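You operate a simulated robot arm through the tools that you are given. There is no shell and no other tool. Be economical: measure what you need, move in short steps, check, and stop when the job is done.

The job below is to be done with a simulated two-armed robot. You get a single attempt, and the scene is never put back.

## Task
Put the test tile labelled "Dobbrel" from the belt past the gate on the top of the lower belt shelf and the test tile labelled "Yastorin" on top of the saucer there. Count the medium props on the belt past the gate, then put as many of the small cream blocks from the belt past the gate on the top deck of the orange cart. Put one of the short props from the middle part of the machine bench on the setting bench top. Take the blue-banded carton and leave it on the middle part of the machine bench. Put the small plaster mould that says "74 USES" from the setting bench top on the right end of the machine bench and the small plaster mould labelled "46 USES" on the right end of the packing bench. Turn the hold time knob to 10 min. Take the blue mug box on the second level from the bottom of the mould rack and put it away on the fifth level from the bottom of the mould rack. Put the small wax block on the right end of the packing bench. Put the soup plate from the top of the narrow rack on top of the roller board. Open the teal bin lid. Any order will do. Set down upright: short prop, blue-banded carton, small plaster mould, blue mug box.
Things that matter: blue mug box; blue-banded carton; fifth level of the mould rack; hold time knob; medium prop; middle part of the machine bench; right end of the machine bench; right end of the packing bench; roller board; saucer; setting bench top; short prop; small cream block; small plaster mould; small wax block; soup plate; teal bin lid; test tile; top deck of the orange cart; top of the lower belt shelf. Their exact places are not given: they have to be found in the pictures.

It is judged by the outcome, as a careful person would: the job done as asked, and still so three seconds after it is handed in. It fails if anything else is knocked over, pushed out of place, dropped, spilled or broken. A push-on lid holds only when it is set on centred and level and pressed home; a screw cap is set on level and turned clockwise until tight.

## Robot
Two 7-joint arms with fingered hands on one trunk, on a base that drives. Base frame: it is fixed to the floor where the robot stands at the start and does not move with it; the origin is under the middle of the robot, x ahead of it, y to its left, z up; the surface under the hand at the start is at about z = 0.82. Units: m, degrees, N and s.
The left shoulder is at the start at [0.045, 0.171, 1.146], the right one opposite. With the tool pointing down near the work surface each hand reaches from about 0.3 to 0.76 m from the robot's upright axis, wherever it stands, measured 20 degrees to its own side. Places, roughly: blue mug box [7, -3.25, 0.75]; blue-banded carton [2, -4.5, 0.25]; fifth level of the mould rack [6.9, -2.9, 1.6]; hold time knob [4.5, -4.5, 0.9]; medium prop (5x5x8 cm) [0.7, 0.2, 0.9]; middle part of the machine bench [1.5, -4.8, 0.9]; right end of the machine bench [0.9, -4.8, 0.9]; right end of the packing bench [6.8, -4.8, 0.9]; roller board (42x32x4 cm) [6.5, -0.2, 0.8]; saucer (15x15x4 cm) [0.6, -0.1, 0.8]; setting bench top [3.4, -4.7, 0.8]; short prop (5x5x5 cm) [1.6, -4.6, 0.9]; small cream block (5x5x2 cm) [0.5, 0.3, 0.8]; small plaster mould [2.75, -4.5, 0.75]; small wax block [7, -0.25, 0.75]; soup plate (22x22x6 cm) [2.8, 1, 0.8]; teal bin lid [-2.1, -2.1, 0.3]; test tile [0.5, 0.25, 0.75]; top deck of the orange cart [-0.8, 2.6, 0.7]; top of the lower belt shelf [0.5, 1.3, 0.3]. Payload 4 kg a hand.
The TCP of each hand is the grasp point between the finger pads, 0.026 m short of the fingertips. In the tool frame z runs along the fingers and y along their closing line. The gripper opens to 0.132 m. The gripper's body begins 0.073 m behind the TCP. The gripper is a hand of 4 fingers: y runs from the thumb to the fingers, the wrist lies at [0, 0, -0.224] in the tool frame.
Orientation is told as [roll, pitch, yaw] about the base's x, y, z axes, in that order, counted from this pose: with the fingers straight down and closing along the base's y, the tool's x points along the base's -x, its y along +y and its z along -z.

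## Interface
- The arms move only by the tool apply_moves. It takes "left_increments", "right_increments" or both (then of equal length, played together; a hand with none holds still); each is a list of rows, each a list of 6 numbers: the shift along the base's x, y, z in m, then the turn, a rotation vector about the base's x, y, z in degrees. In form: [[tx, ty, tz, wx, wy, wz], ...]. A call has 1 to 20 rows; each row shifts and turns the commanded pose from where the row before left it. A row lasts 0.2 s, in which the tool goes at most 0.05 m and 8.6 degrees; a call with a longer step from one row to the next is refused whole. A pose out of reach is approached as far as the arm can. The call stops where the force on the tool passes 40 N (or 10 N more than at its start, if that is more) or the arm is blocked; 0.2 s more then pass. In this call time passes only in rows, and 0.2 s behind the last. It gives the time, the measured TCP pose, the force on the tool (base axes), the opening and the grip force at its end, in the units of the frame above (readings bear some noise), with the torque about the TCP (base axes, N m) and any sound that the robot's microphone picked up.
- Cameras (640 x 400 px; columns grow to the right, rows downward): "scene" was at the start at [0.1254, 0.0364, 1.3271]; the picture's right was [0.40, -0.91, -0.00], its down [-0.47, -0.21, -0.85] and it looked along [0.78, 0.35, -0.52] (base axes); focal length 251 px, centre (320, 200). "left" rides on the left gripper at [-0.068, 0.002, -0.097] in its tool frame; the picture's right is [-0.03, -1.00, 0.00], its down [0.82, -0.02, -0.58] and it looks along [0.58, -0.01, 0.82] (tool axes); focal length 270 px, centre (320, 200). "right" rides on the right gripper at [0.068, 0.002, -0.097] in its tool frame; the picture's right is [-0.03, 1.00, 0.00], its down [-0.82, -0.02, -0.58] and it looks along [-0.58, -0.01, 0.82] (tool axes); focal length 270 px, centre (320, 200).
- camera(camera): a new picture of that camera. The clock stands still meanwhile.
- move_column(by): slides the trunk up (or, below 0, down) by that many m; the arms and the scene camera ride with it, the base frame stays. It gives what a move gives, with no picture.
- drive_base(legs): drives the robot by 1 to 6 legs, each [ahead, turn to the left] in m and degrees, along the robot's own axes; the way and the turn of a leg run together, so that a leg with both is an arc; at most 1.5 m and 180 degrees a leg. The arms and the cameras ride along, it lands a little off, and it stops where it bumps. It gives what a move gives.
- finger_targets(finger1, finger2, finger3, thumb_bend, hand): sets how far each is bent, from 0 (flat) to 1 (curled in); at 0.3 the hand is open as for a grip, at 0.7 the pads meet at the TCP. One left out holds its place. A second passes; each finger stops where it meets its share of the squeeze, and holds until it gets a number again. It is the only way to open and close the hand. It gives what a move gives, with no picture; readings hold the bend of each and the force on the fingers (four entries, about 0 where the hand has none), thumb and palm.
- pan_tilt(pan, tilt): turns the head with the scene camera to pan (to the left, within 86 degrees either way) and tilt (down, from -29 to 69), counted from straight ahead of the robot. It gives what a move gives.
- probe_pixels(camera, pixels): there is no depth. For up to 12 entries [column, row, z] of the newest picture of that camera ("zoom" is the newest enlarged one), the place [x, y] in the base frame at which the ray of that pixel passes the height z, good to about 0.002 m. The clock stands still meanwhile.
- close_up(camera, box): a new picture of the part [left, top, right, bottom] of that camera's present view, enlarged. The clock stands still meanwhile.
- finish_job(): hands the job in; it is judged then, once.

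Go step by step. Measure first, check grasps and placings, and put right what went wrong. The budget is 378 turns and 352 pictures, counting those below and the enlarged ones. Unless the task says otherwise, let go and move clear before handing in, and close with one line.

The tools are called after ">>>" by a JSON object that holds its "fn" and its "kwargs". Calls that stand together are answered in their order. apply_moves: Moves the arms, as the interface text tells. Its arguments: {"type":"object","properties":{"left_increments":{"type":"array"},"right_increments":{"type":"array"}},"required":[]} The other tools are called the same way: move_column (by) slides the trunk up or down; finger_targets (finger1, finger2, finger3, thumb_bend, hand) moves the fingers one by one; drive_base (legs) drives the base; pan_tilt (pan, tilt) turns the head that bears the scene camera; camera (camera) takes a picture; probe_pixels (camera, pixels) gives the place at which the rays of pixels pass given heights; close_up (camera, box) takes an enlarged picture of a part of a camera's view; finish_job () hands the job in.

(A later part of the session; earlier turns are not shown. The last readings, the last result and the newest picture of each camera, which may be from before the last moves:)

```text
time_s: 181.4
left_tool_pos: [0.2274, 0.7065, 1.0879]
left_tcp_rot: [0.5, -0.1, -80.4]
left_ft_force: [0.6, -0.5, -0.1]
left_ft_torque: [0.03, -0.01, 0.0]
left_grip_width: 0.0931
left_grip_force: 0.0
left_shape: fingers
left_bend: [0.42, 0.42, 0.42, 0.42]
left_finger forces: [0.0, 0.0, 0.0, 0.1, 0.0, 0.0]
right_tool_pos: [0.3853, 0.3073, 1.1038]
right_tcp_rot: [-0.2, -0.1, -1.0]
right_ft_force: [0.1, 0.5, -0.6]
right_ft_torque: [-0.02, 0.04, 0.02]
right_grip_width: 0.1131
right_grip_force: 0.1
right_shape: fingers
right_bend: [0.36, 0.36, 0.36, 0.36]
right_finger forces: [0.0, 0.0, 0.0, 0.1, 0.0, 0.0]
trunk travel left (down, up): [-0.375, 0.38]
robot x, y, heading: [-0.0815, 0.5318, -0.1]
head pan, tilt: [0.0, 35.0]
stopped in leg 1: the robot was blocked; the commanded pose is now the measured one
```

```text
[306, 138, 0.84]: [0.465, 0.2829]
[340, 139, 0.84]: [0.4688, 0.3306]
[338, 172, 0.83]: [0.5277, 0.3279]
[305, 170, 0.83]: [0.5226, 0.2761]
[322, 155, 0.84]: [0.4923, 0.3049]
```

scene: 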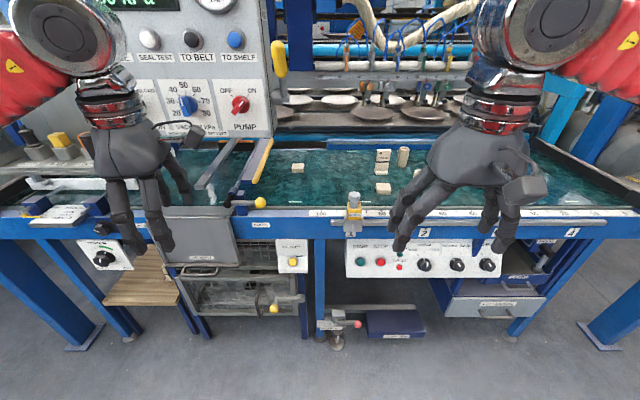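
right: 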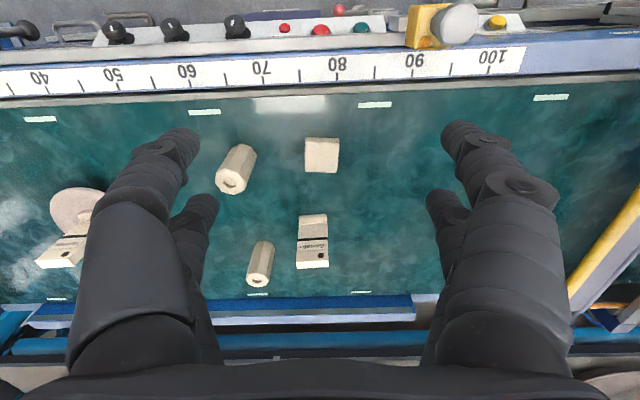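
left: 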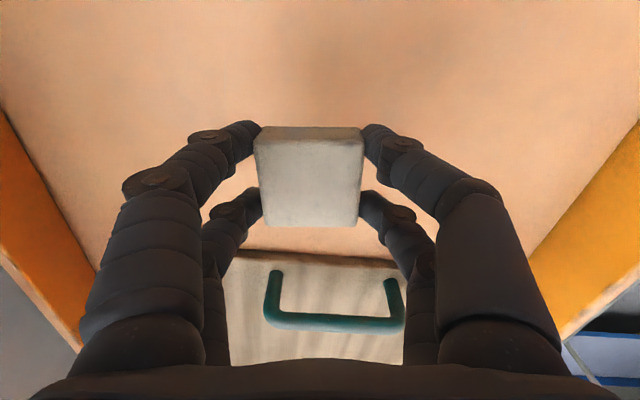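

Block C at (0.497, 0.304). Move over, descend, grip, lift.

>>> {"fn": "apply_moves", "kwargs": {"right_increments": [[0.038, -0.001, 0, 0, 0, -2], [0.037, -0.001, 0, 0, 0, 0], [0.037, -0.001, 0, 0, 0, 0], [0, 0, -0.045, 0, 0, 0], [0, 0, -0.045, 0, 0, 0], [0, 0, -0.045, 0, 0, 0], [0, 0, -0.045, 0, 0, 0], [0, 0, -0.045, 0, 0, 0], [0, 0, -0.025, 0, 0, 0]]}}

>>> {"fn": "finger_targets", "kwargs": {"hand": "right", "finger1": 0.68, "finger2": 0.68, "finger3": 0.68, "thumb_bend": 0.68}}

>>> {"fn": "apply_moves", "kwargs": {"right_increments": [[0, 0, 0.045, 0, 0, 0], [0, 0, 0.045, 0, 0, 0], [0, 0, 0.045, 0, 0, 0], [0, 0, 0.045, 0, 0, 0], [-0.03, 0, 0.03, 0, 0, 0], [-0.04, -0.02, 0.02, 0, 0, 0], [-0.04, -0.02, 0, 0, 0, 0]]}}

>>> {"fn": "camera", "kwargs": {"camera": "right"}}

```text
time_s: 183.4
left_tool_pos: [0.2262, 0.7076, 1.0878]
left_tcp_rot: [0.6, -0.2, -80.5]
left_ft_force: [0.2, 0.4, 0.6]
left_ft_torque: [-0.03, -0.03, 0.01]
left_grip_width: 0.0934
left_grip_force: 0.0
left_shape: fingers
left_bend: [0.42, 0.42, 0.42, 0.42]
left_finger forces: [0.0, 0.0, 0.1, 0.0, 0.0, 0.1]
right_tool_pos: [0.4965, 0.3048, 0.8538]
right_tcp_rot: [-0.2, -0.3, -3.0]
right_ft_force: [0.2, -0.1, 0.1]
right_ft_torque: [-0.03, 0.02, 0.02]
right_grip_width: 0.1136
right_grip_force: 0.1
right_shape: fingers
right_bend: [0.36, 0.36, 0.36, 0.36]
right_finger forces: [0.0, 0.0, 0.0, 0.1, 0.0, 0.0]
trunk travel left (down, up): [-0.375, 0.38]
robot x, y, heading: [-0.0816, 0.5316, 0.0]
head pan, tilt: [0.0, 35.0]
```

```text
time_s: 184.4
left_tool_pos: [0.2271, 0.7074, 1.0876]
left_tcp_rot: [0.6, -0.1, -80.5]
left_ft_force: [0.1, 0.5, 1.1]
left_ft_torque: [0.0, 0.02, 0.0]
left_grip_width: 0.093
left_grip_force: 0.1
left_shape: fingers
left_bend: [0.42, 0.42, 0.42, 0.42]
left_finger forces: [0.1, 0.1, 0.0, 0.1, 0.0, 0.0]
right_tool_pos: [0.4968, 0.3069, 0.855]
right_tcp_rot: [-0.3, -0.1, -2.9]
right_ft_force: [-0.8, 0.1, 0.4]
right_ft_torque: [0.01, -0.01, -0.01]
right_grip_width: 0.0457
right_grip_force: 16.0
right_shape: fingers
right_bend: [0.54, 0.55, 0.57, 0.62]
right_finger forces: [8.1, 8.1, 6.0, 0.0, 10.2, 0.0]
trunk travel left (down, up): [-0.375, 0.38]
robot x, y, heading: [-0.0816, 0.5349, -0.1]
head pan, tilt: [0.0, 35.0]
```

```text
time_s: 186.0
left_tool_pos: [0.2263, 0.7073, 1.0878]
left_tcp_rot: [0.7, 0.0, -80.4]
left_ft_force: [-0.3, 0.6, -0.7]
left_ft_torque: [0.01, -0.02, -0.02]
left_grip_width: 0.0931
left_grip_force: 0.1
left_shape: fingers
left_bend: [0.42, 0.42, 0.42, 0.42]
left_finger forces: [0.0, 0.0, 0.0, 0.1, 0.0, 0.0]
right_tool_pos: [0.3861, 0.2649, 1.0846]
right_tcp_rot: [-0.1, -0.2, -2.8]
right_ft_force: [0.3, -0.2, -0.3]
right_ft_torque: [-0.03, 0.0, 0.03]
right_grip_width: 0.0455
right_grip_force: 15.8
right_shape: fingers
right_bend: [0.54, 0.55, 0.58, 0.62]
right_finger forces: [8.1, 8.1, 6.1, 0.0, 10.2, 0.1]
trunk travel left (down, up): [-0.375, 0.38]
robot x, y, heading: [-0.0868, 0.5362, -0.1]
head pan, tilt: [0.0, 35.0]
```

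```text
263 pictures are left
```

right: 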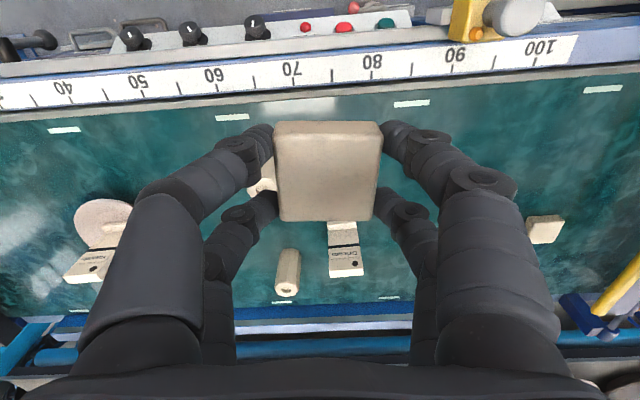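

Held at 16 N. Back off and turn to face the cart again.

>>> {"fn": "drive_base", "kwargs": {"legs": [[-0.55, 0], [0, 8], [0, 8], [0, 8], [0, 8], [0, 8]]}}

>>> {"fn": "drive_base", "kwargs": {"legs": [[0, 8], [0, 8], [0, 8], [0, 8], [0, 8], [0, 8]]}}

```text
time_s: 192.9
left_tool_pos: [-0.5058, 0.8661, 1.0875]
left_tcp_rot: [0.4, -0.1, -40.3]
left_ft_force: [-0.4, 0.3, -0.2]
left_ft_torque: [0.0, -0.02, 0.01]
left_grip_width: 0.0932
left_grip_force: 0.1
left_shape: fingers
left_bend: [0.42, 0.42, 0.42, 0.42]
left_finger forces: [0.0, 0.0, 0.0, 0.0, 0.0, 0.0]
right_tool_pos: [-0.0974, 0.6314, 1.0821]
right_tcp_rot: [-0.2, 0.1, 37.1]
right_ft_force: [-0.4, 1.3, -0.5]
right_ft_torque: [-0.02, -0.05, -0.02]
right_grip_width: 0.0457
right_grip_force: 16.1
right_shape: fingers
right_bend: [0.54, 0.54, 0.58, 0.63]
right_finger forces: [8.1, 8.0, 6.1, 0.1, 10.1, 0.0]
trunk travel left (down, up): [-0.375, 0.38]
robot x, y, heading: [-0.6084, 0.4999, 40.6]
head pan, tilt: [0.0, 35.0]
stopped in leg 6: the robot was blocked; the commanded pose is now the measured one
```

```text
time_s: 196.5
left_tool_pos: [-0.7467, 0.8547, 1.0876]
left_tcp_rot: [0.4, -0.1, -2.5]
left_ft_force: [-0.5, -0.1, 0.5]
left_ft_torque: [-0.03, -0.04, 0.03]
left_grip_width: 0.0929
left_grip_force: 0.1
left_shape: fingers
left_bend: [0.42, 0.42, 0.42, 0.42]
left_finger forces: [0.0, 0.0, 0.0, 0.1, 0.1, 0.1]
right_tool_pos: [-0.2808, 0.921, 1.0829]
right_tcp_rot: [-0.3, 0.0, 74.9]
right_ft_force: [-0.5, -0.2, -1.4]
right_ft_torque: [0.02, -0.03, 0.03]
right_grip_width: 0.0453
right_grip_force: 16.1
right_shape: fingers
right_bend: [0.53, 0.54, 0.58, 0.63]
right_finger forces: [8.2, 7.9, 6.1, 0.0, 10.0, 0.1]
trunk travel left (down, up): [-0.375, 0.38]
robot x, y, heading: [-0.5667, 0.4933, 78.5]
head pan, tilt: [0.0, 35.0]
stopped in leg 5: the robot was blocked; the commanded pose is now the measured one
```

>>> {"fn": "drive_base", "kwargs": {"legs": [[0, 6], [0, 6], [1.38, 0]]}}

>>> {"fn": "pan_tilt", "kwargs": {"pan": 0, "tilt": 45}}

>>> {"fn": "camera", "kwargs": {"camera": "scene"}}

```text
time_s: 204.5
left_tool_pos: [-0.8276, 2.1691, 1.0886]
left_tcp_rot: [0.5, 0.0, 9.5]
left_ft_force: [1.1, 0.1, 0.8]
left_ft_torque: [-0.02, -0.02, 0.03]
left_grip_width: 0.0931
left_grip_force: 0.1
left_shape: fingers
left_bend: [0.42, 0.42, 0.42, 0.42]
left_finger forces: [0.2, 0.0, 0.1, 0.1, 0.0, 0.0]
right_tool_pos: [-0.3867, 2.3319, 1.0822]
right_tcp_rot: [-0.1, 0.0, 87.0]
right_ft_force: [-0.6, 0.3, -0.4]
right_ft_torque: [-0.02, -0.03, 0.02]
right_grip_width: 0.0456
right_grip_force: 16.8
right_shape: fingers
right_bend: [0.53, 0.54, 0.58, 0.63]
right_finger forces: [8.2, 8.0, 6.1, 0.1, 10.1, 0.0]
trunk travel left (down, up): [-0.375, 0.38]
robot x, y, heading: [-0.5777, 1.8538, 90.6]
head pan, tilt: [0.0, 35.0]
```

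```text
time_s: 205.2
left_tool_pos: [-0.8277, 2.1694, 1.0886]
left_tcp_rot: [0.5, 0.0, 9.5]
left_ft_force: [0.2, 0.3, 0.0]
left_ft_torque: [0.0, -0.02, -0.01]
left_grip_width: 0.093
left_grip_force: 0.0
left_shape: fingers
left_bend: [0.42, 0.42, 0.42, 0.42]
left_finger forces: [0.1, 0.0, 0.1, 0.0, 0.1, 0.0]
right_tool_pos: [-0.3856, 2.3308, 1.0836]
right_tcp_rot: [-0.1, 0.0, 87.0]
right_ft_force: [-0.1, 0.2, -0.6]
right_ft_torque: [0.02, 0.01, -0.01]
right_grip_width: 0.0457
right_grip_force: 16.1
right_shape: fingers
right_bend: [0.53, 0.54, 0.58, 0.63]
right_finger forces: [8.3, 8.0, 6.1, 0.0, 9.9, 0.0]
trunk travel left (down, up): [-0.375, 0.38]
robot x, y, heading: [-0.5798, 1.8531, 90.4]
head pan, tilt: [0.0, 45.0]
```

```text
262 pictures are left
```

scene: 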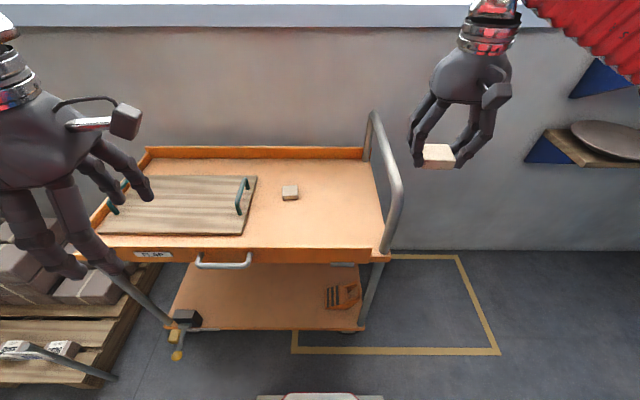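

Block 1 still in place (290,191). Move the right hand over (−0.55, 2.53), then down.

>>> {"fn": "apply_moves", "kwargs": {"right_increments": [[-0.045, 0, 0, 0, 0, 0], [-0.045, 0, 0, 0, 0, 0], [-0.045, 0, 0, 0, 0, 0], [-0.03, 0.03, 0, 0, 0, 0], [0, 0.045, 0, 0, 0, 0], [0, 0.045, 0, 0, 0, 0], [0, 0.045, 0, 0, 0, 0], [0, 0.035, 0, 0, 0, 0], [0, 0, -0.045, 0, 0, 0], [0, 0, -0.045, 0, 0, 0], [0, 0, -0.045, 0, 0, 0], [0, 0, -0.045, 0, 0, 0], [0, 0, -0.045, 0, 0, 0], [0, 0, -0.04, 0, 0, 0], [0, 0, -0.025, 0, 0, 0]]}}

>>> {"fn": "camera", "kwargs": {"camera": "right"}}

>>> {"fn": "camera", "kwargs": {"camera": "scene"}}

```text
time_s: 208.4
left_tool_pos: [-0.8291, 2.1701, 1.0891]
left_tcp_rot: [0.4, 0.1, 9.5]
left_ft_force: [0.7, -0.3, 0.0]
left_ft_torque: [0.03, -0.02, 0.05]
left_grip_width: 0.0931
left_grip_force: 0.0
left_shape: fingers
left_bend: [0.42, 0.42, 0.42, 0.42]
left_finger forces: [0.0, 0.0, 0.1, 0.0, 0.0, 0.0]
right_tool_pos: [-0.5523, 2.5328, 0.7923]
right_tcp_rot: [-0.2, 0.1, 87.1]
right_ft_force: [0.8, -0.1, -0.3]
right_ft_torque: [-0.01, -0.02, -0.01]
right_grip_width: 0.0454
right_grip_force: 15.5
right_shape: fingers
right_bend: [0.53, 0.54, 0.58, 0.63]
right_finger forces: [8.0, 7.8, 5.9, 0.0, 9.7, 0.0]
trunk travel left (down, up): [-0.375, 0.38]
robot x, y, heading: [-0.5812, 1.8548, 90.4]
head pan, tilt: [0.0, 45.0]
```

```text
261 pictures are left
```

right: 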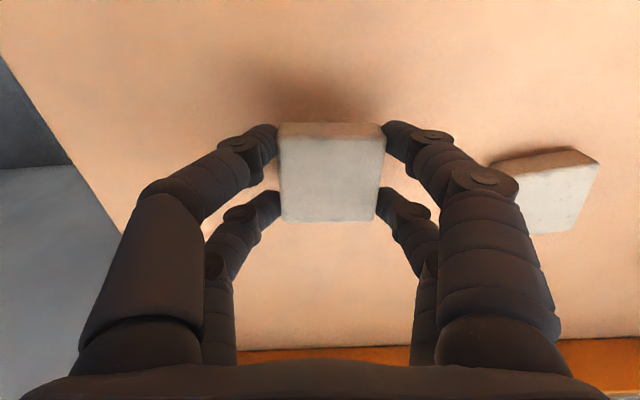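

```text
260 pictures are left
```

scene: 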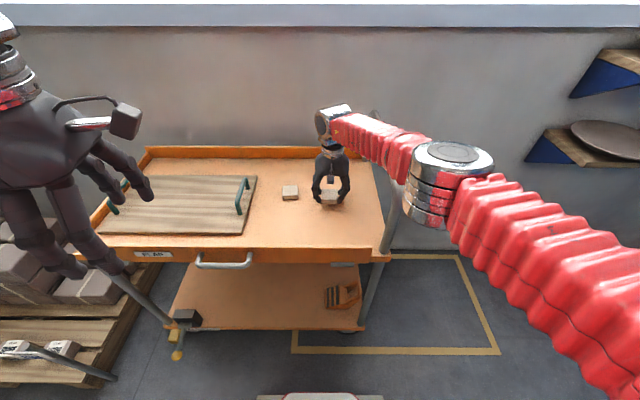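

>>> {"fn": "apply_moves", "kwargs": {"right_increments": [[0, 0, -0.008, 0, 0, 0], [0, 0, -0.004, 0, 0, 0], [0, 0, -0.003, 0, 0, 0]]}}

>>> {"fn": "finger_targets", "kwargs": {"hand": "right", "finger1": 0.46, "finger2": 0.46, "finger3": 0.46, "thumb_bend": 0.46}}

>>> {"fn": "apply_moves", "kwargs": {"right_increments": [[0, 0, 0.04, 0, 0, 0], [0, 0, 0.045, 0, 0, 0], [0, 0, 0.045, 0, 0, 0], [0, 0, 0.045, 0, 0, 0], [0, 0, 0.045, 0, 0, 0], [0, 0, 0.045, 0, 0, 0], [0, 0, 0.04, 0, 0, 0], [0, -0.04, 0.02, 0, 0, 0], [0, -0.045, 0, 0, 0, 0], [0, -0.045, 0, 0, 0, 0], [0, -0.045, 0, 0, 0, 0], [0.02, -0.04, 0, 0, 0, 0]]}}

>>> {"fn": "camera", "kwargs": {"camera": "scene"}}

```text
time_s: 209.2
left_tool_pos: [-0.828, 2.1698, 1.0894]
left_tcp_rot: [0.3, 0.1, 9.5]
left_ft_force: [0.3, -1.1, 0.2]
left_ft_torque: [-0.01, 0.01, 0.0]
left_grip_width: 0.0933
left_grip_force: 0.0
left_shape: fingers
left_bend: [0.42, 0.42, 0.42, 0.42]
left_finger forces: [0.0, 0.0, 0.0, 0.0, 0.1, 0.0]
right_tool_pos: [-0.5527, 2.5306, 0.7768]
right_tcp_rot: [-0.1, 0.1, 87.1]
right_ft_force: [-0.7, 0.0, 0.1]
right_ft_torque: [-0.01, 0.01, -0.02]
right_grip_width: 0.0455
right_grip_force: 15.6
right_shape: fingers
right_bend: [0.53, 0.54, 0.58, 0.63]
right_finger forces: [8.0, 7.8, 5.9, 0.0, 9.8, 0.0]
trunk travel left (down, up): [-0.375, 0.38]
robot x, y, heading: [-0.5815, 1.8541, 90.8]
head pan, tilt: [0.0, 45.0]
```

```text
time_s: 210.2
left_tool_pos: [-0.8284, 2.1708, 1.0897]
left_tcp_rot: [0.5, 0.0, 9.5]
left_ft_force: [0.1, 0.1, 0.1]
left_ft_torque: [-0.02, 0.02, -0.01]
left_grip_width: 0.0934
left_grip_force: 0.2
left_shape: fingers
left_bend: [0.42, 0.42, 0.42, 0.42]
left_finger forces: [0.0, 0.1, 0.0, 0.0, 0.0, 0.0]
right_tool_pos: [-0.5513, 2.5318, 0.7775]
right_tcp_rot: [-0.1, 0.0, 87.1]
right_ft_force: [0.2, -0.8, 0.4]
right_ft_torque: [-0.01, 0.0, 0.02]
right_grip_width: 0.0786
right_grip_force: 0.0
right_shape: fingers
right_bend: [0.46, 0.46, 0.46, 0.46]
right_finger forces: [0.0, 0.1, 0.0, 0.0, 0.1, 0.0]
trunk travel left (down, up): [-0.375, 0.38]
robot x, y, heading: [-0.5794, 1.8582, 90.3]
head pan, tilt: [0.0, 45.0]
```

```text
time_s: 213.0
left_tool_pos: [-0.8291, 2.1675, 1.0903]
left_tcp_rot: [0.5, 0.0, 9.6]
left_ft_force: [-0.2, 0.2, 0.7]
left_ft_torque: [0.0, 0.0, 0.01]
left_grip_width: 0.0928
left_grip_force: 0.1
left_shape: fingers
left_bend: [0.42, 0.42, 0.42, 0.42]
left_finger forces: [0.0, 0.1, 0.0, 0.0, 0.0, 0.1]
right_tool_pos: [-0.5264, 2.4195, 1.1143]
right_tcp_rot: [2.0, 2.2, 78.7]
right_ft_force: [0.0, 0.0, 0.2]
right_ft_torque: [-0.01, 0.01, -0.03]
right_grip_width: 0.0797
right_grip_force: 0.1
right_shape: fingers
right_bend: [0.46, 0.46, 0.46, 0.46]
right_finger forces: [0.0, 0.1, 0.1, 0.0, 0.0, 0.1]
right hand out of reach, approached as far as the arm can: row 8, 9, 10
trunk travel left (down, up): [-0.375, 0.38]
robot x, y, heading: [-0.5801, 1.8584, 90.6]
head pan, tilt: [0.0, 45.0]
stopped in row 12 (right hand): the arm was blocked; the commanded pose is now the measured one
```

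```text
259 pictures are left
```

scene: 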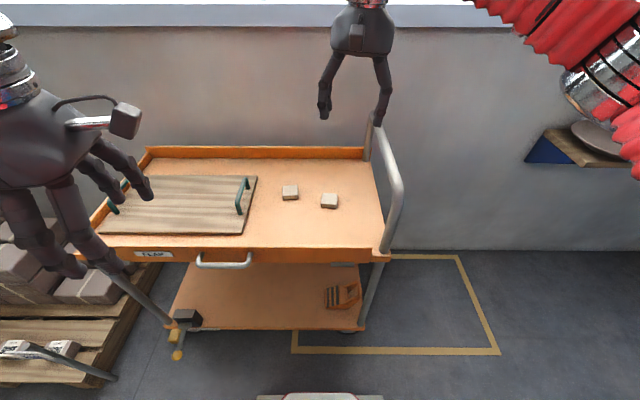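

Both blocks rest on the deck (290,192) and (329,201). Tuck the right hand and back away from the cart; try a larger turn with arms tucked.

>>> {"fn": "drive_base", "kwargs": {"legs": [[-0.6, 0]]}}

>>> {"fn": "apply_moves", "kwargs": {"right_increments": [[0, -0.02, 0, -2, -2, -8], [0, -0.02, 0, 0, 0, -8], [0, -0.02, 0, 0, 0, -8], [0, -0.02, 0, 0, 0, -8], [0, -0.03, 0, 0, 0, -8], [0.02, -0.03, 0, 0, 0, -8], [0.02, -0.03, 0, 0, 0, -8], [0.02, -0.03, 0, 0, 0, -8], [0.02, 0, 0, 0, 0, -8]], "left_increments": [[0, 0, 0, 0, 0, 8], [0, 0, 0, 0, 0, 8], [0, 0, 0, 0, 0, 8], [0, 0, 0, 0, 0, 8], [0, 0, 0, 0, 0, 8], [0, 0, 0, 0, 0, 8], [0, 0, 0, 0, 0, 8], [0, 0, 0, 0, 0, 8], [0, 0, 0, 0, 0, 8]]}}

>>> {"fn": "drive_base", "kwargs": {"legs": [[0, 30]]}}

```text
time_s: 216.5
left_tool_pos: [-0.8227, 1.5656, 1.0904]
left_tcp_rot: [0.5, 0.0, 9.4]
left_ft_force: [0.0, 0.4, -0.3]
left_ft_torque: [0.01, -0.02, -0.01]
left_grip_width: 0.093
left_grip_force: 0.1
left_shape: fingers
left_bend: [0.42, 0.42, 0.42, 0.42]
left_finger forces: [0.0, 0.0, 0.0, 0.1, 0.0, 0.0]
right_tool_pos: [-0.5211, 1.8169, 1.1134]
right_tcp_rot: [2.0, 2.1, 78.7]
right_ft_force: [0.3, -0.6, 0.2]
right_ft_torque: [0.01, 0.02, 0.0]
right_grip_width: 0.0795
right_grip_force: 0.1
right_shape: fingers
right_bend: [0.46, 0.46, 0.46, 0.46]
right_finger forces: [0.0, 0.1, 0.0, 0.1, 0.0, 0.1]
trunk travel left (down, up): [-0.375, 0.38]
robot x, y, heading: [-0.5788, 1.2498, 90.2]
head pan, tilt: [0.0, 45.0]
```

```text
time_s: 218.5
left_tool_pos: [-0.8226, 1.5686, 1.0908]
left_tcp_rot: [0.5, 0.1, 81.7]
left_ft_force: [0.2, -0.2, 0.1]
left_ft_torque: [0.0, -0.02, 0.05]
left_grip_width: 0.0932
left_grip_force: 0.0
left_shape: fingers
left_bend: [0.42, 0.42, 0.42, 0.42]
left_finger forces: [0.0, 0.1, 0.1, 0.1, 0.1, 0.1]
right_tool_pos: [-0.4754, 1.752, 1.1797]
right_tcp_rot: [0.0, 9.2, 37.7]
right_ft_force: [0.4, 0.5, 0.1]
right_ft_torque: [0.0, 0.0, -0.02]
right_grip_width: 0.0792
right_grip_force: 0.0
right_shape: fingers
right_bend: [0.46, 0.46, 0.46, 0.46]
right_finger forces: [0.0, 0.1, 0.0, 0.0, 0.0, 0.0]
right hand out of reach, approached as far as the arm can: row 2, 5, 6, 7, 8, 9
trunk travel left (down, up): [-0.375, 0.38]
robot x, y, heading: [-0.5803, 1.253, 90.3]
head pan, tilt: [0.0, 45.0]
```

```text
time_s: 220.5
left_tool_pos: [-0.9469, 1.3986, 1.0899]
left_tcp_rot: [0.6, 0.1, 111.4]
left_ft_force: [-0.1, 0.3, 0.0]
left_ft_torque: [-0.02, -0.01, -0.02]
left_grip_width: 0.093
left_grip_force: 0.2
left_shape: fingers
left_bend: [0.42, 0.42, 0.42, 0.42]
left_finger forces: [0.0, 0.0, 0.1, 0.0, 0.0, 0.0]
right_tool_pos: [-0.7403, 1.7335, 1.18]
right_tcp_rot: [-0.1, 9.3, 68.2]
right_ft_force: [0.1, -0.3, 0.7]
right_ft_torque: [0.0, 0.01, 0.0]
right_grip_width: 0.0793
right_grip_force: 0.0
right_shape: fingers
right_bend: [0.46, 0.46, 0.46, 0.46]
right_finger forces: [0.1, 0.0, 0.1, 0.1, 0.0, 0.0]
trunk travel left (down, up): [-0.375, 0.38]
robot x, y, heading: [-0.5527, 1.2667, 120.6]
head pan, tilt: [0.0, 45.0]
```

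A 30° leg works. Straighten the right hand, then continue turning toward the bin.

>>> {"fn": "apply_moves", "kwargs": {"right_increments": [[0.02, -0.003, -0.01, 0, -3, 8], [0.03, -0.004, -0.01, 0, -3, 8], [0.03, -0.004, -0.01, 0, -3, 8], [0.03, -0.004, -0.01, 0, 0, 8], [0.03, -0.004, -0.01, 0, 0, 8], [0.02, -0.004, -0.01, 0, 0, 8]]}}

>>> {"fn": "drive_base", "kwargs": {"legs": [[0, 34]]}}

>>> {"fn": "drive_base", "kwargs": {"legs": [[0, 34]]}}

>>> {"fn": "drive_base", "kwargs": {"legs": [[0, 34]]}}

>>> {"fn": "pan_tilt", "kwargs": {"pan": 20, "tilt": 25}}

>>> {"fn": "camera", "kwargs": {"camera": "scene"}}

```text
time_s: 221.9
left_tool_pos: [-0.9468, 1.3988, 1.0907]
left_tcp_rot: [0.4, 0.0, 111.5]
left_ft_force: [0.9, 0.1, -0.4]
left_ft_torque: [0.02, 0.0, 0.01]
left_grip_width: 0.0928
left_grip_force: 0.2
left_shape: fingers
left_bend: [0.42, 0.42, 0.42, 0.42]
left_finger forces: [0.0, 0.1, 0.0, 0.0, 0.0, 0.1]
right_tool_pos: [-0.5799, 1.7093, 1.1219]
right_tcp_rot: [-8.8, 7.7, 115.2]
right_ft_force: [0.2, -0.4, 0.3]
right_ft_torque: [0.0, 0.02, -0.02]
right_grip_width: 0.0795
right_grip_force: 0.0
right_shape: fingers
right_bend: [0.46, 0.46, 0.46, 0.46]
right_finger forces: [0.0, 0.0, 0.0, 0.0, 0.1, 0.0]
trunk travel left (down, up): [-0.375, 0.38]
robot x, y, heading: [-0.5504, 1.265, 120.5]
head pan, tilt: [0.0, 45.0]
```

```text
time_s: 224.2
left_tool_pos: [-0.9554, 1.1533, 1.0911]
left_tcp_rot: [0.4, 0.1, 145.6]
left_ft_force: [-0.2, 0.9, -0.5]
left_ft_torque: [0.01, 0.04, 0.02]
left_grip_width: 0.0929
left_grip_force: 0.1
left_shape: fingers
left_bend: [0.42, 0.42, 0.42, 0.42]
left_finger forces: [0.0, 0.0, 0.0, 0.1, 0.0, 0.0]
right_tool_pos: [-0.828, 1.6199, 1.1223]
right_tcp_rot: [-8.9, 7.8, 149.2]
right_ft_force: [-1.0, -0.1, 0.2]
right_ft_torque: [0.0, -0.03, 0.01]
right_grip_width: 0.0794
right_grip_force: 0.0
right_shape: fingers
right_bend: [0.46, 0.46, 0.46, 0.46]
right_finger forces: [0.0, 0.0, 0.0, 0.0, 0.0, 0.0]
trunk travel left (down, up): [-0.375, 0.38]
robot x, y, heading: [-0.5394, 1.2989, 154.5]
head pan, tilt: [0.0, 45.0]
```

```text
time_s: 226.8
left_tool_pos: [-0.7976, 0.9398, 1.0917]
left_tcp_rot: [0.4, -0.2, -179.7]
left_ft_force: [0.8, -0.1, 0.2]
left_ft_torque: [0.07, 0.01, 0.0]
left_grip_width: 0.093
left_grip_force: 0.0
left_shape: fingers
left_bend: [0.42, 0.42, 0.42, 0.42]
left_finger forces: [0.1, 0.0, 0.0, 0.1, 0.0, 0.1]
right_tool_pos: [-0.9557, 1.394, 1.1242]
right_tcp_rot: [-9.1, 7.6, -176.3]
right_ft_force: [-0.7, -1.7, 1.1]
right_ft_torque: [0.02, -0.03, 0.01]
right_grip_width: 0.0795
right_grip_force: 0.0
right_shape: fingers
right_bend: [0.46, 0.46, 0.46, 0.46]
right_finger forces: [0.0, 0.1, 0.0, 0.0, 0.0, 0.0]
trunk travel left (down, up): [-0.375, 0.38]
robot x, y, heading: [-0.5396, 1.3259, -171.4]
head pan, tilt: [0.0, 45.0]
stopped in leg 1: the robot was blocked; the commanded pose is now the measured one
```

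```text
time_s: 229.0
left_tool_pos: [-0.5376, 0.8642, 1.0921]
left_tcp_rot: [0.5, 0.1, -145.5]
left_ft_force: [0.4, 1.0, 0.1]
left_ft_torque: [-0.01, 0.01, 0.02]
left_grip_width: 0.0933
left_grip_force: 0.1
left_shape: fingers
left_bend: [0.42, 0.42, 0.42, 0.42]
left_finger forces: [0.0, 0.0, 0.0, 0.1, 0.1, 0.1]
right_tool_pos: [-0.9243, 1.1503, 1.1247]
right_tcp_rot: [-8.8, 7.7, -142.0]
right_ft_force: [0.2, -0.3, 0.3]
right_ft_torque: [0.01, -0.02, -0.01]
right_grip_width: 0.0795
right_grip_force: 0.0
right_shape: fingers
right_bend: [0.46, 0.46, 0.46, 0.46]
right_finger forces: [0.0, 0.0, 0.0, 0.0, 0.0, 0.0]
trunk travel left (down, up): [-0.375, 0.38]
robot x, y, heading: [-0.5613, 1.3468, -137.5]
head pan, tilt: [0.0, 45.0]
```

```text
time_s: 229.8
left_tool_pos: [-0.5385, 0.8664, 1.0936]
left_tcp_rot: [0.6, 0.0, -145.5]
left_ft_force: [0.6, 0.1, -0.6]
left_ft_torque: [-0.02, -0.02, 0.01]
left_grip_width: 0.0931
left_grip_force: 0.1
left_shape: fingers
left_bend: [0.42, 0.42, 0.42, 0.42]
left_finger forces: [0.1, 0.1, 0.0, 0.0, 0.0, 0.0]
right_tool_pos: [-0.9255, 1.1527, 1.1245]
right_tcp_rot: [-8.7, 7.6, -142.1]
right_ft_force: [-0.1, 0.4, 0.1]
right_ft_torque: [-0.01, -0.01, -0.01]
right_grip_width: 0.0794
right_grip_force: 0.0
right_shape: fingers
right_bend: [0.46, 0.46, 0.46, 0.46]
right_finger forces: [0.0, 0.0, 0.0, 0.0, 0.0, 0.1]
trunk travel left (down, up): [-0.375, 0.38]
robot x, y, heading: [-0.5598, 1.3493, -137.5]
head pan, tilt: [20.0, 25.0]
```

```text
258 pictures are left
```

scene: 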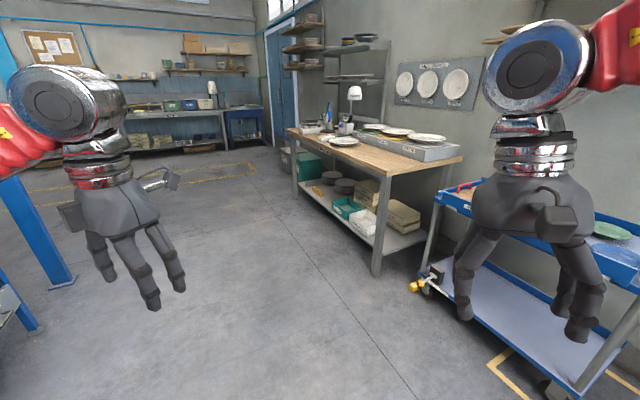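

Bins stand beyond the plates bench at (300,165). Turn to about −97° and drive down the aisle.

>>> {"fn": "drive_base", "kwargs": {"legs": [[0, 34]]}}

>>> {"fn": "drive_base", "kwargs": {"legs": [[0, 8], [1.4, 0], [1.2, 0]]}}

>>> {"fn": "pan_tilt", "kwargs": {"pan": -35, "tilt": 30}}

>>> {"fn": "camera", "kwargs": {"camera": "scene"}}

>>> {"fn": "pan_tilt", "kwargs": {"pan": 30, "tilt": 15}}

>>> {"fn": "camera", "kwargs": {"camera": "scene"}}

```text
time_s: 232.1
left_tool_pos: [-0.2763, 0.9521, 1.0929]
left_tcp_rot: [0.3, -0.3, -112.2]
left_ft_force: [-0.1, -0.5, -1.6]
left_ft_torque: [0.04, 0.02, 0.0]
left_grip_width: 0.093
left_grip_force: 0.1
left_shape: fingers
left_bend: [0.42, 0.42, 0.42, 0.42]
left_finger forces: [0.1, 0.1, 0.0, 0.0, 0.0, 0.0]
right_tool_pos: [-0.7568, 0.9817, 1.125]
right_tcp_rot: [-8.9, 7.6, -108.8]
right_ft_force: [0.4, 0.5, 0.5]
right_ft_torque: [-0.03, 0.0, -0.02]
right_grip_width: 0.0791
right_grip_force: 0.0
right_shape: fingers
right_bend: [0.46, 0.46, 0.46, 0.46]
right_finger forces: [0.0, 0.1, 0.0, 0.0, 0.1, 0.1]
trunk travel left (down, up): [-0.375, 0.38]
robot x, y, heading: [-0.5883, 1.3548, -104.4]
head pan, tilt: [20.0, 25.0]
stopped in leg 1: the robot was blocked; the commanded pose is now the measured one
```

```text
time_s: 245.5
left_tool_pos: [-0.5289, -1.5818, 1.0944]
left_tcp_rot: [0.5, -0.2, -105.8]
left_ft_force: [0.1, 0.0, 0.5]
left_ft_torque: [0.04, 0.02, 0.0]
left_grip_width: 0.0928
left_grip_force: 0.2
left_shape: fingers
left_bend: [0.42, 0.42, 0.42, 0.42]
left_finger forces: [0.0, 0.1, 0.0, 0.0, 0.1, 0.0]
right_tool_pos: [-1.0109, -1.6078, 1.1255]
right_tcp_rot: [-8.7, 7.8, -102.5]
right_ft_force: [-0.3, 0.6, 0.4]
right_ft_torque: [-0.01, -0.02, 0.02]
right_grip_width: 0.0794
right_grip_force: 0.1
right_shape: fingers
right_bend: [0.46, 0.46, 0.46, 0.46]
right_finger forces: [0.0, 0.0, 0.1, 0.0, 0.1, 0.0]
trunk travel left (down, up): [-0.375, 0.38]
robot x, y, heading: [-0.8879, -1.2204, -98.0]
head pan, tilt: [20.0, 25.0]
```

```text
time_s: 246.8
left_tool_pos: [-0.53, -1.5817, 1.0953]
left_tcp_rot: [0.5, -0.3, -105.8]
left_ft_force: [0.2, -0.3, 0.3]
left_ft_torque: [0.0, 0.0, -0.01]
left_grip_width: 0.0933
left_grip_force: 0.1
left_shape: fingers
left_bend: [0.42, 0.42, 0.42, 0.42]
left_finger forces: [0.0, 0.1, 0.1, 0.1, 0.0, 0.0]
right_tool_pos: [-1.0119, -1.6073, 1.1257]
right_tcp_rot: [-8.8, 7.6, -102.5]
right_ft_force: [0.0, -0.7, 0.0]
right_ft_torque: [-0.01, 0.02, 0.02]
right_grip_width: 0.0795
right_grip_force: 0.1
right_shape: fingers
right_bend: [0.46, 0.46, 0.46, 0.46]
right_finger forces: [0.0, 0.0, 0.0, 0.1, 0.0, 0.1]
trunk travel left (down, up): [-0.375, 0.38]
robot x, y, heading: [-0.8862, -1.22, -97.7]
head pan, tilt: [-35.0, 30.0]
```

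```text
257 pictures are left
```

scene: 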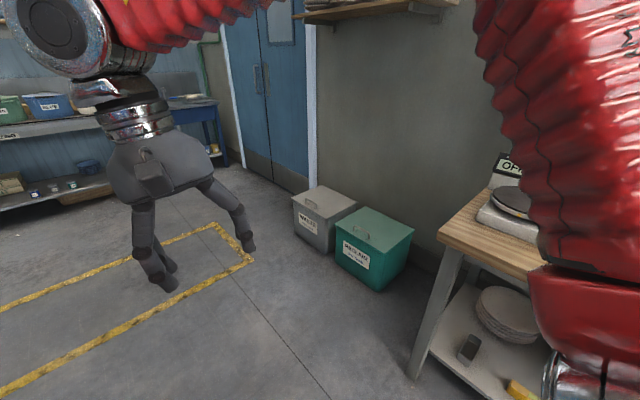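

```text
time_s: 248.1
left_tool_pos: [-0.5301, -1.5814, 1.095]
left_tcp_rot: [0.4, -0.4, -105.9]
left_ft_force: [0.0, 0.9, 0.3]
left_ft_torque: [0.0, 0.02, 0.0]
left_grip_width: 0.093
left_grip_force: 0.0
left_shape: fingers
left_bend: [0.42, 0.42, 0.42, 0.42]
left_finger forces: [0.0, 0.0, 0.0, 0.1, 0.1, 0.1]
right_tool_pos: [-1.0114, -1.6063, 1.1258]
right_tcp_rot: [-8.7, 7.7, -102.5]
right_ft_force: [-0.1, 0.0, -0.8]
right_ft_torque: [0.0, -0.03, 0.0]
right_grip_width: 0.0794
right_grip_force: 0.0
right_shape: fingers
right_bend: [0.46, 0.46, 0.46, 0.46]
right_finger forces: [0.1, 0.1, 0.0, 0.0, 0.0, 0.1]
trunk travel left (down, up): [-0.375, 0.38]
robot x, y, heading: [-0.8882, -1.2189, -98.0]
head pan, tilt: [30.0, 15.0]
```

```text
256 pictures are left
```

scene: 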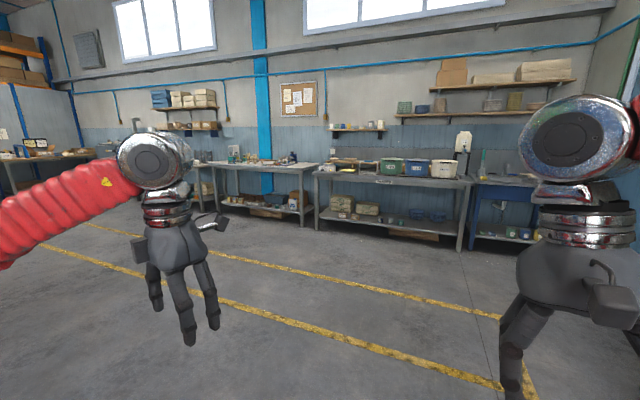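

Teal bin at (375,250) beside a grey one. Drive ahead 0.75 m and turn right toward it.

>>> {"fn": "drive_base", "kwargs": {"legs": [[0.75, 0], [0, -30]]}}

>>> {"fn": "drive_base", "kwargs": {"legs": [[0, -30]]}}

>>> {"fn": "drive_base", "kwargs": {"legs": [[0, -20]]}}

>>> {"fn": "pan_tilt", "kwargs": {"pan": 0, "tilt": 40}}

>>> {"fn": "camera", "kwargs": {"camera": "scene"}}

```text
time_s: 253.9
left_tool_pos: [-0.8459, -2.4539, 1.0952]
left_tcp_rot: [0.5, -0.2, -134.6]
left_ft_force: [0.4, -0.6, 0.1]
left_ft_torque: [0.0, -0.04, -0.04]
left_grip_width: 0.093
left_grip_force: 0.0
left_shape: fingers
left_bend: [0.42, 0.42, 0.42, 0.42]
left_finger forces: [0.0, 0.1, 0.0, 0.0, 0.0, 0.0]
right_tool_pos: [-1.2807, -2.2434, 1.1252]
right_tcp_rot: [-8.7, 7.7, -131.3]
right_ft_force: [0.8, -1.5, 0.9]
right_ft_torque: [0.0, 0.01, -0.02]
right_grip_width: 0.0793
right_grip_force: 0.2
right_shape: fingers
right_bend: [0.46, 0.46, 0.46, 0.46]
right_finger forces: [0.0, 0.0, 0.0, 0.0, 0.0, 0.1]
trunk travel left (down, up): [-0.375, 0.38]
robot x, y, heading: [-0.9579, -1.9776, -126.6]
head pan, tilt: [30.0, 15.0]
```

```text
time_s: 255.9
left_tool_pos: [-1.1026, -2.4485, 1.0958]
left_tcp_rot: [0.5, -0.3, -164.8]
left_ft_force: [0.1, 0.0, 0.2]
left_ft_torque: [0.03, 0.0, -0.05]
left_grip_width: 0.0931
left_grip_force: 0.1
left_shape: fingers
left_bend: [0.42, 0.42, 0.42, 0.42]
left_finger forces: [0.1, 0.0, 0.0, 0.0, 0.0, 0.0]
right_tool_pos: [-1.3727, -2.0502, 1.1255]
right_tcp_rot: [-8.7, 7.7, -161.5]
right_ft_force: [-0.6, -0.4, 0.5]
right_ft_torque: [0.01, -0.01, 0.01]
right_grip_width: 0.0797
right_grip_force: 0.0
right_shape: fingers
right_bend: [0.46, 0.46, 0.46, 0.46]
right_finger forces: [0.1, 0.1, 0.1, 0.0, 0.0, 0.0]
trunk travel left (down, up): [-0.375, 0.38]
robot x, y, heading: [-0.955, -2.0043, -156.5]
head pan, tilt: [30.0, 15.0]
```

```text
time_s: 257.5
left_tool_pos: [-1.2482, -2.3696, 1.0963]
left_tcp_rot: [0.5, -0.1, 175.2]
left_ft_force: [-0.5, -0.3, 0.2]
left_ft_torque: [0.01, -0.01, -0.01]
left_grip_width: 0.0934
left_grip_force: 0.1
left_shape: fingers
left_bend: [0.42, 0.42, 0.42, 0.42]
left_finger forces: [0.0, 0.0, 0.0, 0.1, 0.0, 0.0]
right_tool_pos: [-1.3647, -1.9033, 1.1259]
right_tcp_rot: [-8.6, 7.8, 178.7]
right_ft_force: [-1.1, 0.1, 0.6]
right_ft_torque: [0.03, -0.05, 0.03]
right_grip_width: 0.0796
right_grip_force: 0.0
right_shape: fingers
right_bend: [0.46, 0.46, 0.46, 0.46]
right_finger forces: [0.0, 0.0, 0.0, 0.0, 0.0, 0.1]
trunk travel left (down, up): [-0.375, 0.38]
robot x, y, heading: [-0.9538, -2.023, -176.9]
head pan, tilt: [30.0, 15.0]
```

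```text
time_s: 258.5
left_tool_pos: [-1.2475, -2.3717, 1.0961]
left_tcp_rot: [0.6, -0.3, 175.0]
left_ft_force: [0.1, 0.5, 0.0]
left_ft_torque: [-0.03, 0.01, 0.02]
left_grip_width: 0.0931
left_grip_force: 0.0
left_shape: fingers
left_bend: [0.42, 0.42, 0.42, 0.42]
left_finger forces: [0.1, 0.0, 0.0, 0.1, 0.0, 0.1]
right_tool_pos: [-1.3651, -1.903, 1.127]
right_tcp_rot: [-8.7, 7.7, 178.5]
right_ft_force: [0.8, -0.4, -0.2]
right_ft_torque: [-0.08, -0.01, 0.03]
right_grip_width: 0.0797
right_grip_force: 0.0
right_shape: fingers
right_bend: [0.46, 0.46, 0.46, 0.46]
right_finger forces: [0.1, 0.0, 0.0, 0.0, 0.0, 0.0]
trunk travel left (down, up): [-0.375, 0.38]
robot x, y, heading: [-0.953, -2.023, -176.9]
head pan, tilt: [0.0, 40.0]
```

```text
255 pictures are left
```

scene: 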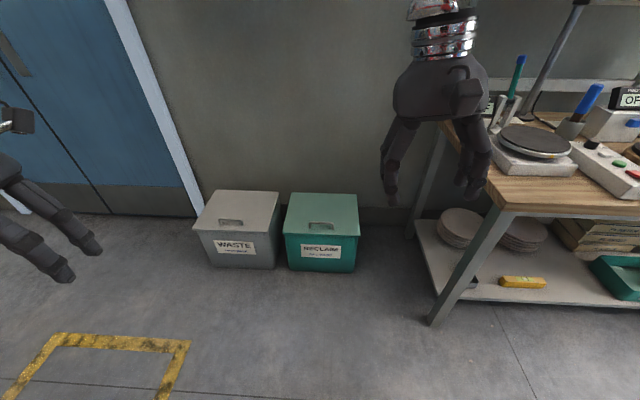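

>>> {"fn": "close_up", "kwargs": {"camera": "scene", "box": [180, 170, 400, 290]}}

>>> {"fn": "probe_pixels", "kwargs": {"camera": "scene", "pixels": [[288, 265, 0.0], [356, 272, 0.0], [287, 235, 0.3], [361, 237, 0.3], [293, 192, 0.35], [358, 194, 0.35], [306, 226, 0.35], [333, 226, 0.35], [320, 226, 0.35], [428, 322, 0.0]]}}

```text
2.91 times, centred on (290, 230) of scene
```

zoom: 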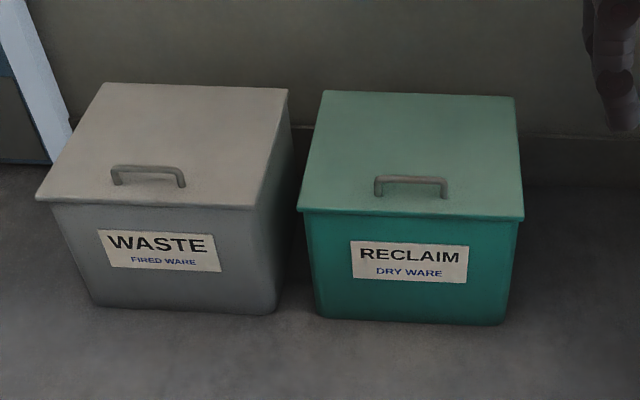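

```text
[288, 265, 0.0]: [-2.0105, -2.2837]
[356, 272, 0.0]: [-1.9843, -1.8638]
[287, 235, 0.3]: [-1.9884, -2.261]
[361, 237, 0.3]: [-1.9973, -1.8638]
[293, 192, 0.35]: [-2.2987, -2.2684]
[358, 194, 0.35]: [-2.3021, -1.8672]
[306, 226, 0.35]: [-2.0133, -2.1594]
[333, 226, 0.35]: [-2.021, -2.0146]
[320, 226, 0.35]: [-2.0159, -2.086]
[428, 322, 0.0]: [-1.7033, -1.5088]
```

Bin lid: front edge x≈−2.0, top z≈0.31, y −2.27…−1.865; handle bar around (−2.03, −2.087). I'll drive to about (−1.47, −2.32) so the right hand can take the handle.

>>> {"fn": "drive_base", "kwargs": {"legs": [[0, 27], [0.58, 0]]}}

>>> {"fn": "drive_base", "kwargs": {"legs": [[0, -29]]}}

>>> {"fn": "camera", "kwargs": {"camera": "scene"}}

```text
time_s: 263.3
left_tool_pos: [-1.5521, -2.7526, 1.0968]
left_tcp_rot: [0.6, -0.2, -158.1]
left_ft_force: [-0.5, -0.9, 0.3]
left_ft_torque: [-0.03, -0.04, 0.0]
left_grip_width: 0.0933
left_grip_force: 0.2
left_shape: fingers
left_bend: [0.42, 0.42, 0.42, 0.42]
left_finger forces: [0.1, 0.1, 0.0, 0.0, 0.0, 0.1]
right_tool_pos: [-1.8673, -2.3871, 1.1266]
right_tcp_rot: [-8.7, 7.7, -154.6]
right_ft_force: [0.1, -1.0, -0.7]
right_ft_torque: [0.02, -0.03, 0.0]
right_grip_width: 0.0794
right_grip_force: 0.0
right_shape: fingers
right_bend: [0.46, 0.46, 0.46, 0.46]
right_finger forces: [0.0, 0.0, 0.0, 0.0, 0.0, 0.0]
trunk travel left (down, up): [-0.375, 0.38]
robot x, y, heading: [-1.446, -2.3087, -150.1]
head pan, tilt: [0.0, 40.0]
```

```text
time_s: 265.3
left_tool_pos: [-1.7534, -2.6444, 1.0953]
left_tcp_rot: [0.5, -0.1, 172.7]
left_ft_force: [-0.5, 0.0, -0.5]
left_ft_torque: [0.05, 0.02, -0.01]
left_grip_width: 0.0933
left_grip_force: 0.0
left_shape: fingers
left_bend: [0.42, 0.42, 0.42, 0.42]
left_finger forces: [0.0, 0.0, 0.0, 0.1, 0.1, 0.0]
right_tool_pos: [-1.8521, -2.1719, 1.1271]
right_tcp_rot: [-8.8, 7.8, 176.2]
right_ft_force: [-0.6, 1.1, 0.5]
right_ft_torque: [0.0, -0.03, -0.07]
right_grip_width: 0.0795
right_grip_force: 0.0
right_shape: fingers
right_bend: [0.46, 0.46, 0.46, 0.46]
right_finger forces: [0.0, 0.0, 0.0, 0.0, 0.0, 0.0]
trunk travel left (down, up): [-0.375, 0.38]
robot x, y, heading: [-1.4498, -2.3359, -179.0]
head pan, tilt: [0.0, 40.0]
```

```text
253 pictures are left
```

scene: 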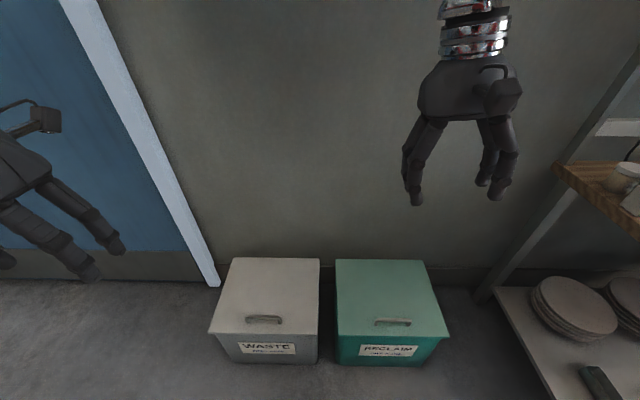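

>>> {"fn": "probe_pixels", "kwargs": {"camera": "scene", "pixels": [[375, 321, 0.34], [411, 322, 0.34], [393, 321, 0.34], [336, 260, 0.31], [423, 261, 0.31], [337, 336, 0.3], [449, 338, 0.3], [340, 363, 0.0]]}}

>>> {"fn": "close_up", "kwargs": {"camera": "scene", "box": [320, 250, 460, 370]}}

>>> {"fn": "apply_moves", "kwargs": {"right_increments": [[0, 0, 0, -4.3, 3.9, 5], [0, 0, 0, -4.3, 3.9, 5], [0, 0, 0, 0, 0, 8.5], [0, 0, 0, 0, 0, 8.5], [0, 0, 0, 0, 0, 8.5], [0, 0, 0, 0, 0, 8.5], [0, 0, 0, 0, 0, 8.5], [0, 0, 0, 0, 0, 8.5], [0, 0, 0, 0, 0, 8.5], [0, 0, 0, 0, 0, 8.5], [0, 0, 0, 0, 0, 8.5], [0, 0, 0, 0, 0, 8.3]]}}

>>> {"fn": "move_column", "kwargs": {"by": -0.37}}

```text
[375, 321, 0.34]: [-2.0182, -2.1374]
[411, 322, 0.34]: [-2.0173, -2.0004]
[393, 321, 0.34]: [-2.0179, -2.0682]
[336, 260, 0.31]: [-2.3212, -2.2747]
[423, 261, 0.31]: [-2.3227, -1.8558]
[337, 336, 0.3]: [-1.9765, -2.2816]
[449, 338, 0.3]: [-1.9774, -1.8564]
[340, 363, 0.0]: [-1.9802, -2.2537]
```

```text
3.33 times, centred on (390, 310) of scene
```

zoom: 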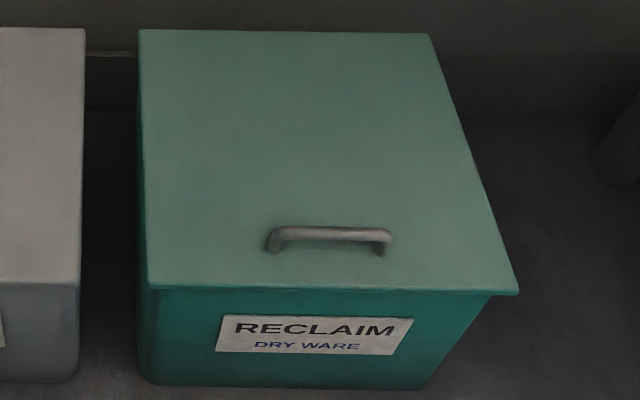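

```text
time_s: 267.9
left_tool_pos: [-1.7538, -2.6444, 1.0969]
left_tcp_rot: [0.6, -0.1, 172.7]
left_ft_force: [-0.5, 0.0, -0.5]
left_ft_torque: [0.0, 0.02, -0.02]
left_grip_width: 0.0931
left_grip_force: 0.1
left_shape: fingers
left_bend: [0.42, 0.42, 0.42, 0.42]
left_finger forces: [0.0, 0.1, 0.0, 0.1, 0.0, 0.0]
right_tool_pos: [-1.8508, -2.1707, 1.1281]
right_tcp_rot: [-0.3, -0.4, -88.4]
right_ft_force: [0.4, 0.6, 0.7]
right_ft_torque: [0.0, -0.01, 0.0]
right_grip_width: 0.0797
right_grip_force: 0.1
right_shape: fingers
right_bend: [0.46, 0.46, 0.46, 0.46]
right_finger forces: [0.0, 0.0, 0.0, 0.1, 0.1, 0.0]
trunk travel left (down, up): [-0.375, 0.38]
robot x, y, heading: [-1.4425, -2.3373, -179.0]
head pan, tilt: [0.0, 40.0]
```

```text
time_s: 271.5
left_tool_pos: [-1.7876, -2.6453, 0.6806]
left_tcp_rot: [-1.3, 12.2, 172.5]
left_ft_force: [-0.3, -0.8, -0.9]
left_ft_torque: [-0.01, 0.01, 0.0]
left_grip_width: 0.0932
left_grip_force: 0.1
left_shape: fingers
left_bend: [0.42, 0.42, 0.42, 0.42]
left_finger forces: [0.1, 0.0, 0.0, 0.1, 0.0, 0.1]
right_tool_pos: [-1.8494, -2.172, 0.7585]
right_tcp_rot: [-0.3, -0.4, -88.6]
right_ft_force: [-0.2, -0.7, -0.1]
right_ft_torque: [0.0, -0.01, 0.01]
right_grip_width: 0.0795
right_grip_force: 0.1
right_shape: fingers
right_bend: [0.46, 0.46, 0.46, 0.46]
right_finger forces: [0.0, 0.0, 0.0, 0.0, 0.0, 0.0]
trunk travel left (down, up): [-0.005, 0.75]
robot x, y, heading: [-1.4474, -2.3384, -178.9]
head pan, tilt: [0.0, 40.0]
```

>>> {"fn": "apply_moves", "kwargs": {"right_increments": [[-0.035, 0.022, -0.02, 0, 0, 0], [-0.035, 0.022, -0.02, 0, 0, 0], [-0.035, 0.02, -0.02, 0, 0, 0], [-0.035, 0.02, -0.02, 0, 0, 0], [-0.02, 0.017, -0.03, 0, 0, 0], [0, 0, -0.045, 0, 0, 0], [0, 0, -0.045, 0, 0, 0]]}}

>>> {"fn": "camera", "kwargs": {"camera": "right"}}

>>> {"fn": "camera", "kwargs": {"camera": "scene"}}

```text
time_s: 273.1
left_tool_pos: [-1.7861, -2.6442, 0.6809]
left_tcp_rot: [-1.3, 12.1, 172.5]
left_ft_force: [-0.3, -1.1, -0.2]
left_ft_torque: [0.04, 0.01, 0.0]
left_grip_width: 0.0931
left_grip_force: 0.1
left_shape: fingers
left_bend: [0.42, 0.42, 0.42, 0.42]
left_finger forces: [0.1, 0.0, 0.0, 0.0, 0.0, 0.0]
right_tool_pos: [-2.0099, -2.0705, 0.5582]
right_tcp_rot: [-0.4, -0.4, -88.5]
right_ft_force: [0.2, 0.2, 0.2]
right_ft_torque: [0.02, -0.01, 0.0]
right_grip_width: 0.0796
right_grip_force: 0.1
right_shape: fingers
right_bend: [0.46, 0.46, 0.46, 0.46]
right_finger forces: [0.0, 0.1, 0.0, 0.0, 0.2, 0.0]
trunk travel left (down, up): [-0.005, 0.75]
robot x, y, heading: [-1.4478, -2.3353, -179.1]
head pan, tilt: [0.0, 40.0]
```

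```text
251 pictures are left
```

right: 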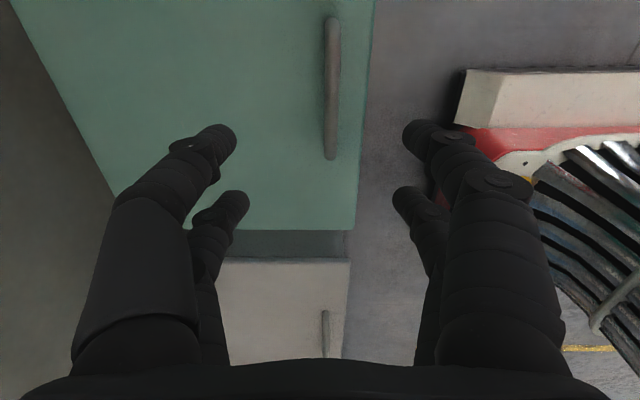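

```text
250 pictures are left
```

scene: 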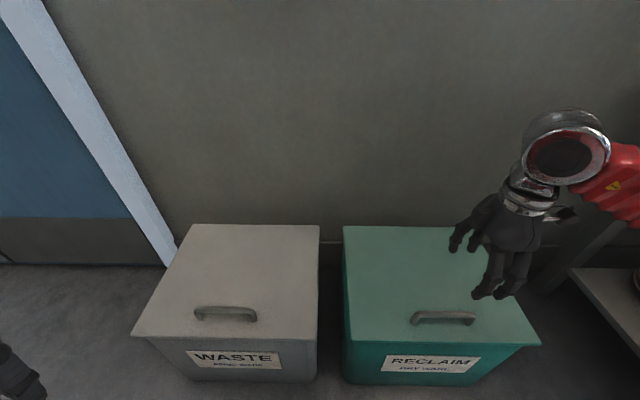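

>>> {"fn": "probe_pixels", "kwargs": {"camera": "right", "pixels": [[332, 22, 0.352], [330, 155, 0.352], [331, 85, 0.352], [331, 85, 0.34], [370, 60, 0.31], [355, 228, 0.31]]}}

>>> {"fn": "probe_pixels", "kwargs": {"camera": "scene", "pixels": [[413, 318, 0.352], [474, 317, 0.352], [344, 228, 0.31], [475, 229, 0.31], [345, 341, 0.305], [540, 344, 0.305]]}}

```text
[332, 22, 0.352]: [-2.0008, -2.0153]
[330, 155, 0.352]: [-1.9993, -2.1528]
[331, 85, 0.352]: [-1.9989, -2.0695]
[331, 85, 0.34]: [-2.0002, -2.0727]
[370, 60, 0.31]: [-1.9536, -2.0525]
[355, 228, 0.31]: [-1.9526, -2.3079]
```

```text
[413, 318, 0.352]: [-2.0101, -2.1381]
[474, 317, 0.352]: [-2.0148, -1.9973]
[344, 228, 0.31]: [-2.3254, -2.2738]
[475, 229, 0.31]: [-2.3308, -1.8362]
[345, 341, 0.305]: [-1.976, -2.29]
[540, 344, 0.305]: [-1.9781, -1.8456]
```

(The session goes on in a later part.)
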